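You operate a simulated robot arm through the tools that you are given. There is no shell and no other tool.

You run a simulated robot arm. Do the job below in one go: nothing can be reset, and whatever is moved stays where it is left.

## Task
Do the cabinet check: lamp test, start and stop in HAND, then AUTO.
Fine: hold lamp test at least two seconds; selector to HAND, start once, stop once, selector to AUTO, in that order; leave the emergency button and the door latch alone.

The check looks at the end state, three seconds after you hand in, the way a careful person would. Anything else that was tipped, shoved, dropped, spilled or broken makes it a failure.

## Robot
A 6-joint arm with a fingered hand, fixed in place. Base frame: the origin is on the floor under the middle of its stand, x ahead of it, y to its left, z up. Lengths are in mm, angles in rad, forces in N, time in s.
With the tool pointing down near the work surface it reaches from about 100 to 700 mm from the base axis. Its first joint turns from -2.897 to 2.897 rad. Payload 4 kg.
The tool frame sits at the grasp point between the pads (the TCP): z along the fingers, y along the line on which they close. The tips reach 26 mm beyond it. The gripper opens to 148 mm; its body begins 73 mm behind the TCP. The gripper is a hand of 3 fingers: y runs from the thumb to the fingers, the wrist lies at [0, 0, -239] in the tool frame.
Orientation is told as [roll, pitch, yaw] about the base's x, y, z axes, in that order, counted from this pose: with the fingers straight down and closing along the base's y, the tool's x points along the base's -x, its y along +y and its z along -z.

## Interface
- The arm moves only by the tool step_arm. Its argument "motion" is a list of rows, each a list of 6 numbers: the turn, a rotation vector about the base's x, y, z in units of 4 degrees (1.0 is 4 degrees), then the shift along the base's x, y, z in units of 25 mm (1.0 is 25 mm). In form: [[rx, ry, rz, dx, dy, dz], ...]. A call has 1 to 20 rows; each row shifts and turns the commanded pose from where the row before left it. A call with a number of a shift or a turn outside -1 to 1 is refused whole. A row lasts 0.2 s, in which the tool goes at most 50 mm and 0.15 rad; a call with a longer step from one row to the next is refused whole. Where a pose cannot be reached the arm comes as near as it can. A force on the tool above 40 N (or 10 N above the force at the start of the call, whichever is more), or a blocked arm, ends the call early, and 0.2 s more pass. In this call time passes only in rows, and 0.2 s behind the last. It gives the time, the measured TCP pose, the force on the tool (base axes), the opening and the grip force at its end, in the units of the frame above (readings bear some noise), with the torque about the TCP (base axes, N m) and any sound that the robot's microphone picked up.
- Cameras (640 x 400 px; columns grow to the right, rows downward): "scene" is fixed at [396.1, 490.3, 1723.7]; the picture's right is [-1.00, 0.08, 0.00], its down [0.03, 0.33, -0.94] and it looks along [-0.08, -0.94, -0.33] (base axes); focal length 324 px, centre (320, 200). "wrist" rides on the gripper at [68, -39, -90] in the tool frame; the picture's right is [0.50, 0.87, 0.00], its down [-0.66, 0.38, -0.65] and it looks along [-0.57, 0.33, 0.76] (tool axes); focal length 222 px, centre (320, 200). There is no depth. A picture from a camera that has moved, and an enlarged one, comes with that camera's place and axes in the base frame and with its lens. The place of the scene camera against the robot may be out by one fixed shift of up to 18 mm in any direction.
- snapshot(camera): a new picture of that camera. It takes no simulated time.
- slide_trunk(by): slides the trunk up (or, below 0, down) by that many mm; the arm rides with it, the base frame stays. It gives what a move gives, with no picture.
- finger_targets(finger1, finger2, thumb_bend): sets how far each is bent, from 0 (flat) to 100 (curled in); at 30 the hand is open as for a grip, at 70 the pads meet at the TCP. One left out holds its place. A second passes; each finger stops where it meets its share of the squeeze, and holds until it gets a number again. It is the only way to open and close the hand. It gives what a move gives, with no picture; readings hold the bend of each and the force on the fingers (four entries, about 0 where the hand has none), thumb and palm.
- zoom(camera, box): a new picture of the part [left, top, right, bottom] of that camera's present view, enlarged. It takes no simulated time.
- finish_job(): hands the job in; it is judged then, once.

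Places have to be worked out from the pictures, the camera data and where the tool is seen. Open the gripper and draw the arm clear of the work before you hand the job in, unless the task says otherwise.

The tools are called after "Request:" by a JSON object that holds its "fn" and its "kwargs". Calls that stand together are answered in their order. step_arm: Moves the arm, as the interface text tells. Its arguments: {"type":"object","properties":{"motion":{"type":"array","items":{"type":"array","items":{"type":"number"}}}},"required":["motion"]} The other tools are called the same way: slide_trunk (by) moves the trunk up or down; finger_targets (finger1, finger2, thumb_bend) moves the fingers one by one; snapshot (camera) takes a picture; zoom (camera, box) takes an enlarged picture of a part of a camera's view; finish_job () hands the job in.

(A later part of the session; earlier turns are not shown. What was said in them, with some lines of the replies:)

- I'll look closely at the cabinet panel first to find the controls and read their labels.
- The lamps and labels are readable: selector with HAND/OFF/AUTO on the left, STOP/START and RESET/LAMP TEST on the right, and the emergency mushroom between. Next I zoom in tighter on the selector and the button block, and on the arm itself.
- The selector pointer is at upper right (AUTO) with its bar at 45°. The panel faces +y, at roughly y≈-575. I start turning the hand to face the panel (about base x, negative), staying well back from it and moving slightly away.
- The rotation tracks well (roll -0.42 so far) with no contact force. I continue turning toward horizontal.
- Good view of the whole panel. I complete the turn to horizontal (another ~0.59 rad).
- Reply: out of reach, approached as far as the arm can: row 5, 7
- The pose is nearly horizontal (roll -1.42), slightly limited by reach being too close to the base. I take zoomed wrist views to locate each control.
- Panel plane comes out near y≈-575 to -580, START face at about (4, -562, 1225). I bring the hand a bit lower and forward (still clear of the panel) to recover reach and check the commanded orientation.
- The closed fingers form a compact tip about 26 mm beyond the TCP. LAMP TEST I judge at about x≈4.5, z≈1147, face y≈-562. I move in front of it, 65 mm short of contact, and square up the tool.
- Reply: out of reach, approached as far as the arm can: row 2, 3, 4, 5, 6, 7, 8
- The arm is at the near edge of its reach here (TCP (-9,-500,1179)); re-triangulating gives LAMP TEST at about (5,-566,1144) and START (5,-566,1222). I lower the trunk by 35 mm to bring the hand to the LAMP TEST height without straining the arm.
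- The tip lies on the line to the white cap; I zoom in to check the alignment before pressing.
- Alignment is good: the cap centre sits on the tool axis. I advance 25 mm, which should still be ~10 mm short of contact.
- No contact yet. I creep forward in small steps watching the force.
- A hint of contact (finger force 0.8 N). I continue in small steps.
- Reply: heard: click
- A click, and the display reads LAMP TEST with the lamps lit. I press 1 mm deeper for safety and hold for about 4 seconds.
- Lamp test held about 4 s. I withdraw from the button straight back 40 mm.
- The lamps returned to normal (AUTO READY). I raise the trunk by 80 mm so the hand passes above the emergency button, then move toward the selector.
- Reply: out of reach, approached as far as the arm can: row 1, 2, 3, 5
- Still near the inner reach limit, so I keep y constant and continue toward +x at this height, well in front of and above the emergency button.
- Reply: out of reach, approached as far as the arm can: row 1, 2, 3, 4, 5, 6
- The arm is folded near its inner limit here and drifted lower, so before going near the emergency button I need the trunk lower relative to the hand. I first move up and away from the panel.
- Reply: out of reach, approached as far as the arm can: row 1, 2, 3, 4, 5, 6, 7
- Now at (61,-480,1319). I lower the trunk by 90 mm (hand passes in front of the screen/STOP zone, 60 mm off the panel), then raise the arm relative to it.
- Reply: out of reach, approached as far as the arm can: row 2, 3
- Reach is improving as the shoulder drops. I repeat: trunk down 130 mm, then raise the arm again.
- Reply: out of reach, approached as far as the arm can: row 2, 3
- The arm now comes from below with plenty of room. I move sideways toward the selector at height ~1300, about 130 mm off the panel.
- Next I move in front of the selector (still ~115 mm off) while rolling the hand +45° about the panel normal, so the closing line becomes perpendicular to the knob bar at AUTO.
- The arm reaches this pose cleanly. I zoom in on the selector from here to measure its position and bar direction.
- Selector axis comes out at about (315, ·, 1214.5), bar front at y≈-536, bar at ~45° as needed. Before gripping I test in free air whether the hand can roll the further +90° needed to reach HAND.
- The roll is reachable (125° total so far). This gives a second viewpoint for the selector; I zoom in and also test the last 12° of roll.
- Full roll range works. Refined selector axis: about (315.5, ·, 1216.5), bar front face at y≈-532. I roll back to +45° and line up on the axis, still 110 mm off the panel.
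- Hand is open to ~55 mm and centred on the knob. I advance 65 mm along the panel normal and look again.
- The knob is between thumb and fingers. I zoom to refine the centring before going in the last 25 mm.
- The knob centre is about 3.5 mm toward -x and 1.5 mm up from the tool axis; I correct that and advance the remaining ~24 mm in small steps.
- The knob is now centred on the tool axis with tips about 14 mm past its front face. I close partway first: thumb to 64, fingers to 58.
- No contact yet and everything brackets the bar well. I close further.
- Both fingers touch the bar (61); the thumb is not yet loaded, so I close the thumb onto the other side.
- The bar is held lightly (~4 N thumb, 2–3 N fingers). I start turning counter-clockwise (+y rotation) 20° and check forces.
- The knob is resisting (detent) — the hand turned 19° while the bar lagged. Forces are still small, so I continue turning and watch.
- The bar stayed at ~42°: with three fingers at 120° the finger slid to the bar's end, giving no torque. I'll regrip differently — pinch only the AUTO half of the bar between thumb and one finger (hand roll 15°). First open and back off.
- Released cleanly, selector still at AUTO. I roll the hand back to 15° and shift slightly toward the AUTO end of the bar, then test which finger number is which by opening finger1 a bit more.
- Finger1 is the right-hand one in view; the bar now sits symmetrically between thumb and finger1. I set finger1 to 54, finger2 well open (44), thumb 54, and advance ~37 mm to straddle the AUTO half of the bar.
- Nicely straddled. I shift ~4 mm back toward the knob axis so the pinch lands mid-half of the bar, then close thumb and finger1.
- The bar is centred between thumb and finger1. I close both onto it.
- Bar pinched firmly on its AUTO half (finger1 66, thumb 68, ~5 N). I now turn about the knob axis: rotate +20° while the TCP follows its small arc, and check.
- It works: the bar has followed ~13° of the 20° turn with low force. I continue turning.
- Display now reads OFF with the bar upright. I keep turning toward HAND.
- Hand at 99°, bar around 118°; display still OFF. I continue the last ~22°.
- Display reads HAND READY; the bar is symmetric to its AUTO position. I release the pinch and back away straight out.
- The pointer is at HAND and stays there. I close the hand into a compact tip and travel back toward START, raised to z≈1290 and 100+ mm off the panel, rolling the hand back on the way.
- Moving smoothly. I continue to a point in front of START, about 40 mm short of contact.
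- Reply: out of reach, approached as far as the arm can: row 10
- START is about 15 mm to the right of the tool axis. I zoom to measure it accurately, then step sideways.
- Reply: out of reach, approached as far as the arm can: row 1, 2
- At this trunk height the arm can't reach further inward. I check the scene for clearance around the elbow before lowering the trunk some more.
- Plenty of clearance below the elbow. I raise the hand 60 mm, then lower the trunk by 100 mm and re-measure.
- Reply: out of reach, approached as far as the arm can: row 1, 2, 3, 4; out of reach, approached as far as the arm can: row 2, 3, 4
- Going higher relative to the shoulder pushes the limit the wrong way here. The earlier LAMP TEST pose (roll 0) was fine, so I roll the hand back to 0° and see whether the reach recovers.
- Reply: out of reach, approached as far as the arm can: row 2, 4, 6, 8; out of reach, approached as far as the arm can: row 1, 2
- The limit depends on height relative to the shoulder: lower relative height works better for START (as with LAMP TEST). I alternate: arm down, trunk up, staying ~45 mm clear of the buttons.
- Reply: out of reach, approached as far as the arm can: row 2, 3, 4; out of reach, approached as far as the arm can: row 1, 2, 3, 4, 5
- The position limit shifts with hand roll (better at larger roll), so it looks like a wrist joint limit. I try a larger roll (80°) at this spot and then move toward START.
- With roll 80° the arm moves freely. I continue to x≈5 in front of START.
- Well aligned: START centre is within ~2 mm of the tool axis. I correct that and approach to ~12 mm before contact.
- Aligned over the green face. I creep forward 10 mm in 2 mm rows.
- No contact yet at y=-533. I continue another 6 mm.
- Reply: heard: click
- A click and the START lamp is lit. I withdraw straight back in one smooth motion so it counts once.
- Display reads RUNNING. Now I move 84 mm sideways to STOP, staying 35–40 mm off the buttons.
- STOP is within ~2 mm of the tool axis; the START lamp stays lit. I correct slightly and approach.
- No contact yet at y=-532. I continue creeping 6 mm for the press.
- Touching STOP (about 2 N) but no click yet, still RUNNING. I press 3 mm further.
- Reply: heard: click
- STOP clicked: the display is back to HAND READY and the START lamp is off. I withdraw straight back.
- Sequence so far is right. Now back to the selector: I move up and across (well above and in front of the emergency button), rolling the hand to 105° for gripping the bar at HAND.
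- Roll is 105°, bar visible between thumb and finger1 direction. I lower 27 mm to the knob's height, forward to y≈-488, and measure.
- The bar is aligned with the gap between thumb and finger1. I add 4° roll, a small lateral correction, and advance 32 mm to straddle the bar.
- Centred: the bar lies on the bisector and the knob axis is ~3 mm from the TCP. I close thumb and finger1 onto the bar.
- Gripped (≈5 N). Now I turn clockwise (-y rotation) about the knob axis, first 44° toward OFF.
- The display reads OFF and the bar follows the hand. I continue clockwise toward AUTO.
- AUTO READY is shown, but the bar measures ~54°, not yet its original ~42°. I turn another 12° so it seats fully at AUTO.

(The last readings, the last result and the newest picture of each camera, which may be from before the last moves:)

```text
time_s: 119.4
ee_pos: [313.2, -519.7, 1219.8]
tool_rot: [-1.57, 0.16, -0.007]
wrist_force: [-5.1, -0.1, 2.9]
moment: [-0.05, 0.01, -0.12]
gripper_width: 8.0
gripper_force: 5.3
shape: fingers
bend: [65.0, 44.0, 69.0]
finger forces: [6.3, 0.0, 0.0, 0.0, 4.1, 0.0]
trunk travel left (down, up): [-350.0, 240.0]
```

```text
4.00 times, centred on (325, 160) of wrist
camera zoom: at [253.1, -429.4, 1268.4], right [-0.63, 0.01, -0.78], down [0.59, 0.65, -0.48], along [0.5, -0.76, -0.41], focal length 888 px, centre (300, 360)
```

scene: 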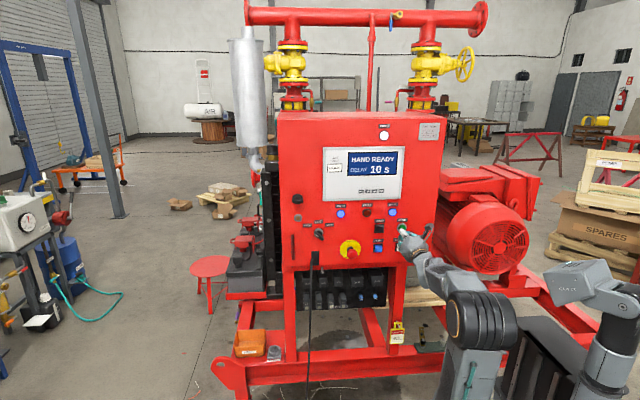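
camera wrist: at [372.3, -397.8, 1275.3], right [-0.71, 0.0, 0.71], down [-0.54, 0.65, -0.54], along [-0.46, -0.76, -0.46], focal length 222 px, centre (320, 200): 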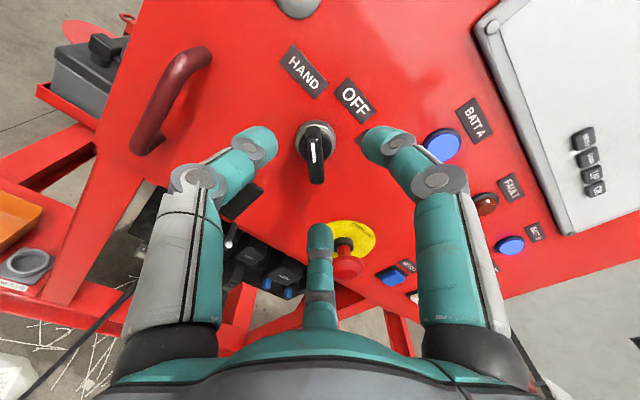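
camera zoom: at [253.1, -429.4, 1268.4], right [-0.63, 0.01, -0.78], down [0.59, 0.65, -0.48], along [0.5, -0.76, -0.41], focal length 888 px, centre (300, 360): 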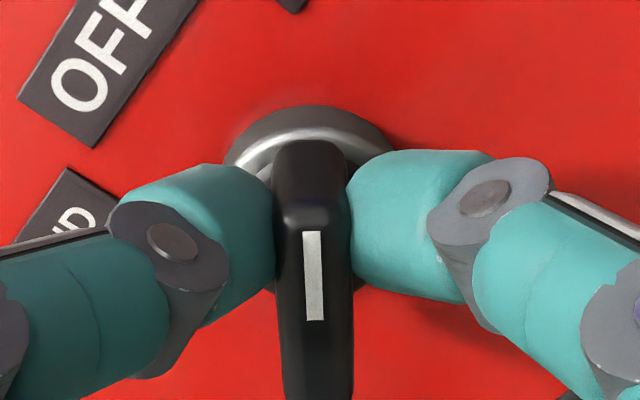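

The bar now measures ~41°, the same as at the start. I release the pinch and back away.

Request:
{"fn": "finger_targets", "kwargs": {"finger1": 54, "thumb_bend": 54}}

Request:
{"fn": "step_arm", "kwargs": {"motion": [[0, 0, 0, 0, 0.3, 0], [0, 0, 0, 0, 0.4, 0], [0, 0, 0, 0, 0.5, 0], [0, 0, 0, 0, 0.5, 0], [0, 0, 0, 0, 0.5, 0], [0, 0, 0, 0, 0.5, 0]]}}

Request:
{"fn": "zoom", "kwargs": {"camera": "scene", "box": [270, 130, 430, 270]}}

Request:
{"fn": "zoom", "kwargs": {"camera": "wrist", "box": [240, 60, 400, 160]}}

```text
time_s: 120.4
ee_pos: [313.3, -520.2, 1219.9]
tool_rot: [-1.57, 0.159, -0.003]
wrist_force: [0.4, 0.4, -0.1]
moment: [0.02, -0.03, -0.02]
gripper_width: 48.5
gripper_force: 0.0
shape: fingers
bend: [54.0, 44.0, 54.0]
finger forces: [0.0, 0.0, 0.1, 0.1, 0.0, 0.0]
trunk travel left (down, up): [-350.0, 240.0]
```

```text
time_s: 121.8
ee_pos: [312.8, -453.4, 1220.1]
tool_rot: [-1.569, 0.159, -0.006]
wrist_force: [-0.3, 0.2, 0.5]
moment: [0.0, 0.04, -0.02]
gripper_width: 48.6
gripper_force: 0.0
shape: fingers
bend: [54.0, 44.0, 54.0]
finger forces: [0.0, 0.0, 0.0, 0.0, 0.1, 0.1]
trunk travel left (down, up): [-350.0, 240.0]
```

```text
2.86 times, centred on (350, 200) of scene
camera zoom: at [396.1, 490.3, 1723.7], right [-1.0, 0.08, 0.0], down [0.03, 0.33, -0.94], along [-0.08, -0.94, -0.33], focal length 926 px, centre (234, 200)
```

zoom: 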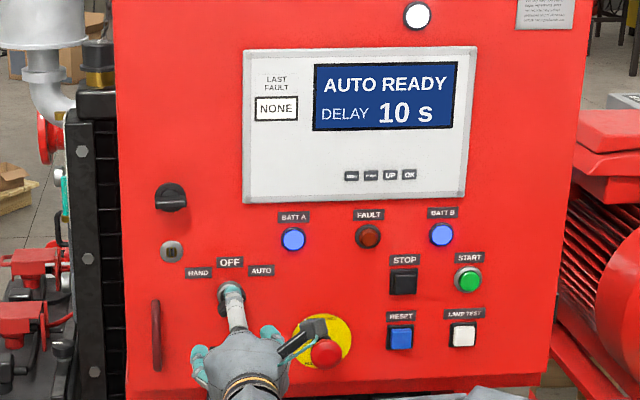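

```text
4.00 times, centred on (320, 110) of wrist
camera zoom: at [253.8, -362.3, 1268.3], right [-0.63, 0.01, -0.78], down [0.59, 0.65, -0.48], along [0.5, -0.76, -0.41], focal length 888 px, centre (320, 560)
```

zoom: 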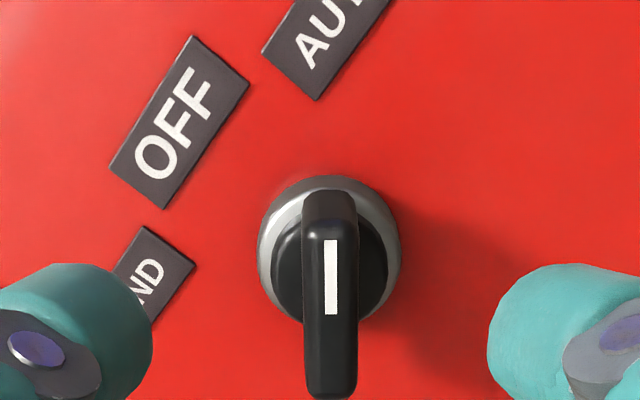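

AUTO READY and the pointer is seated at AUTO. I draw the arm back and up clear of the cabinet, then open the hand.

Request:
{"fn": "step_arm", "kwargs": {"motion": [[0, 0, 0, 0, 0.5, 0.3], [0, 0, 0, 0, 0.5, 0.4], [0, 0, 0, 0, 0.5, 0.5], [0, 0, 0, 0, 0.5, 0.5], [0, 0, 0, 0, 0.4, 0.5], [0, 0, 0, 0, 0.3, 0.5], [0, 0, 0, 0, 0.2, 0.5]]}}

Request:
{"fn": "finger_targets", "kwargs": {"finger1": 30, "finger2": 30, "thumb_bend": 30}}

Request:
{"fn": "snapshot", "kwargs": {"camera": "scene"}}

Request:
{"fn": "zoom", "kwargs": {"camera": "scene", "box": [270, 110, 450, 292]}}

```text
time_s: 123.4
ee_pos: [313.4, -379.2, 1299.3]
tool_rot: [-1.569, 0.16, -0.008]
wrist_force: [0.6, 0.1, -0.4]
moment: [0.01, 0.03, 0.0]
gripper_width: 48.5
gripper_force: 0.1
shape: fingers
bend: [54.0, 44.0, 54.0]
finger forces: [0.1, 0.0, 0.0, 0.0, 0.1, 0.0]
trunk travel left (down, up): [-350.0, 240.0]
```

```text
time_s: 124.4
ee_pos: [313.7, -379.7, 1298.9]
tool_rot: [-1.569, 0.158, -0.005]
wrist_force: [0.4, 0.4, 0.6]
moment: [-0.02, 0.02, -0.02]
gripper_width: 126.7
gripper_force: 0.0
shape: fingers
bend: [30.0, 30.0, 30.0]
finger forces: [0.0, 0.0, 0.1, 0.1, 0.1, 0.1]
trunk travel left (down, up): [-350.0, 240.0]
```

```text
taken
```

scene: 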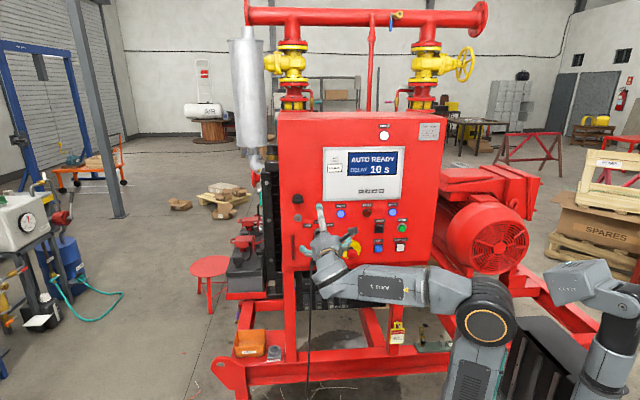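

```text
2.20 times, centred on (360, 201) of scene
camera zoom: at [396.1, 490.3, 1723.7], right [-1.0, 0.08, 0.0], down [0.03, 0.33, -0.94], along [-0.08, -0.94, -0.33], focal length 713 px, centre (232, 198)
```

zoom: 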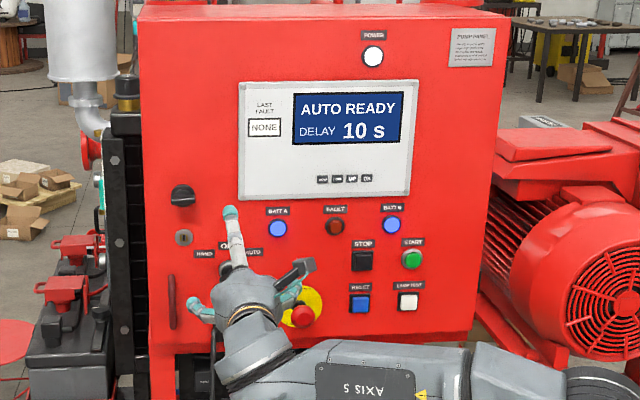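

All is as it should be; the hand still hides the selector from the scene camera. I retreat a bit farther and to the side for a final look.

Request:
{"fn": "step_arm", "kwargs": {"motion": [[0, 0, 0, 0.3, 0.5, 0.3], [0, 0, 0, 0.4, 0.5, 0.3], [0, 0, 0, 0.5, 0.5, 0.3], [0, 0, 0, 0.5, 0.5, 0.3], [0, 0, 0, 0.5, 0.3, 0.3], [0, 0, 0, 0.5, 0.2, 0.3]]}}

Request:
{"fn": "snapshot", "kwargs": {"camera": "scene"}}

Request:
{"fn": "snapshot", "kwargs": {"camera": "wrist"}}

```text
time_s: 125.8
ee_pos: [380.7, -318.9, 1344.2]
tool_rot: [-1.573, 0.158, -0.004]
wrist_force: [1.0, 0.4, -1.1]
moment: [0.0, 0.0, 0.03]
gripper_width: 126.6
gripper_force: 0.0
shape: fingers
bend: [30.0, 30.0, 30.0]
finger forces: [0.1, 0.0, 0.2, 0.0, 0.0, 0.0]
trunk travel left (down, up): [-350.0, 240.0]
```

```text
taken
```

scene: 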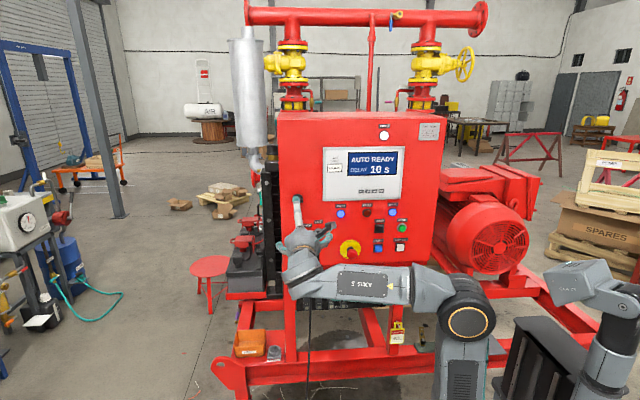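

```text
taken
camera wrist: at [321.5, -227.6, 1392.4], right [-0.63, 0.0, -0.78], down [0.59, 0.65, -0.48], along [0.5, -0.76, -0.41], focal length 222 px, centre (320, 200)
```

wrist: 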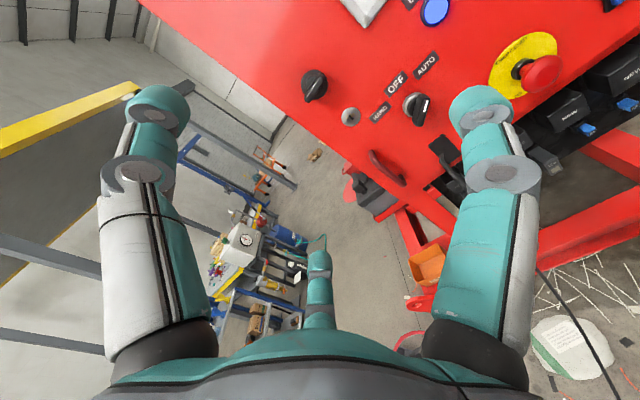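

Selector, emergency button and door latch are all in view; one last zoom to confirm they are as they should be.

Request:
{"fn": "zoom", "kwargs": {"camera": "wrist", "box": [290, 20, 570, 195]}}

Request:
{"fn": "zoom", "kwargs": {"camera": "scene", "box": [270, 110, 450, 222]}}

```text
2.29 times, centred on (430, 108) of wrist
camera zoom: at [321.5, -227.6, 1392.4], right [-0.63, 0.0, -0.78], down [0.59, 0.65, -0.48], along [0.5, -0.76, -0.41], focal length 508 px, centre (69, 411)
```

zoom: 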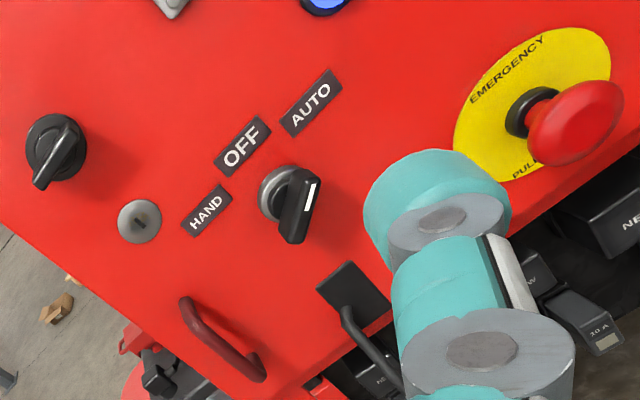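

```text
3.56 times, centred on (360, 166) of scene
camera zoom: at [396.1, 490.3, 1723.7], right [-1.0, 0.08, 0.0], down [0.03, 0.33, -0.94], along [-0.08, -0.94, -0.33], focal length 1153 px, centre (178, 321)
```

zoom: 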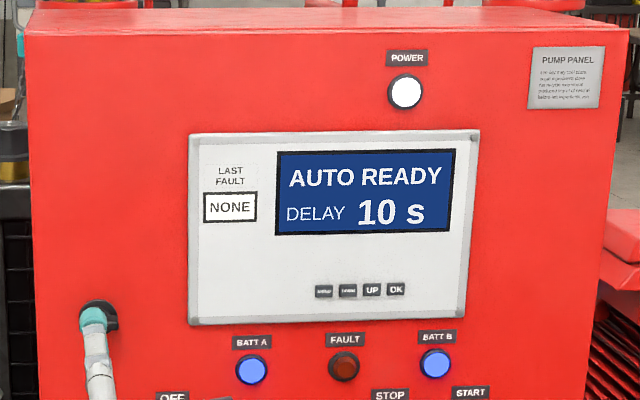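

The selector is on AUTO and the display reads AUTO READY with no faults. The emergency button and door latch are untouched, and the hand is open and clear, so I hand in the job.

Request:
{"fn": "finish_job", "kwargs": {}}

```text
The job is handed in.
```

The cabinet check is done in the order you asked for, and the job is handed in. I have no result from the judging itself.

| Step | What the panel showed |
|---|---|
| Lamp test | Held for about 4 seconds. The display read LAMP TEST and the FAULT and START lamps lit. |
| Selector to HAND | Display went through OFF to HAND READY. |
| Start, once | One click. Display read RUNNING and the START lamp lit. |
| Stop, once | One click. Display went back to HAND READY and the START lamp went out. |
| Selector to AUTO | Display went through OFF to AUTO READY, and the pointer sits where it was at the start. |

My first grip on the selector slipped around the knob without turning it. I let go and gripped it differently before the move to HAND.

I did not touch the emergency button or the door latch. The last fault still reads NONE, and I saw nothing else moved or knocked. The hand is open and clear of the cabinet.
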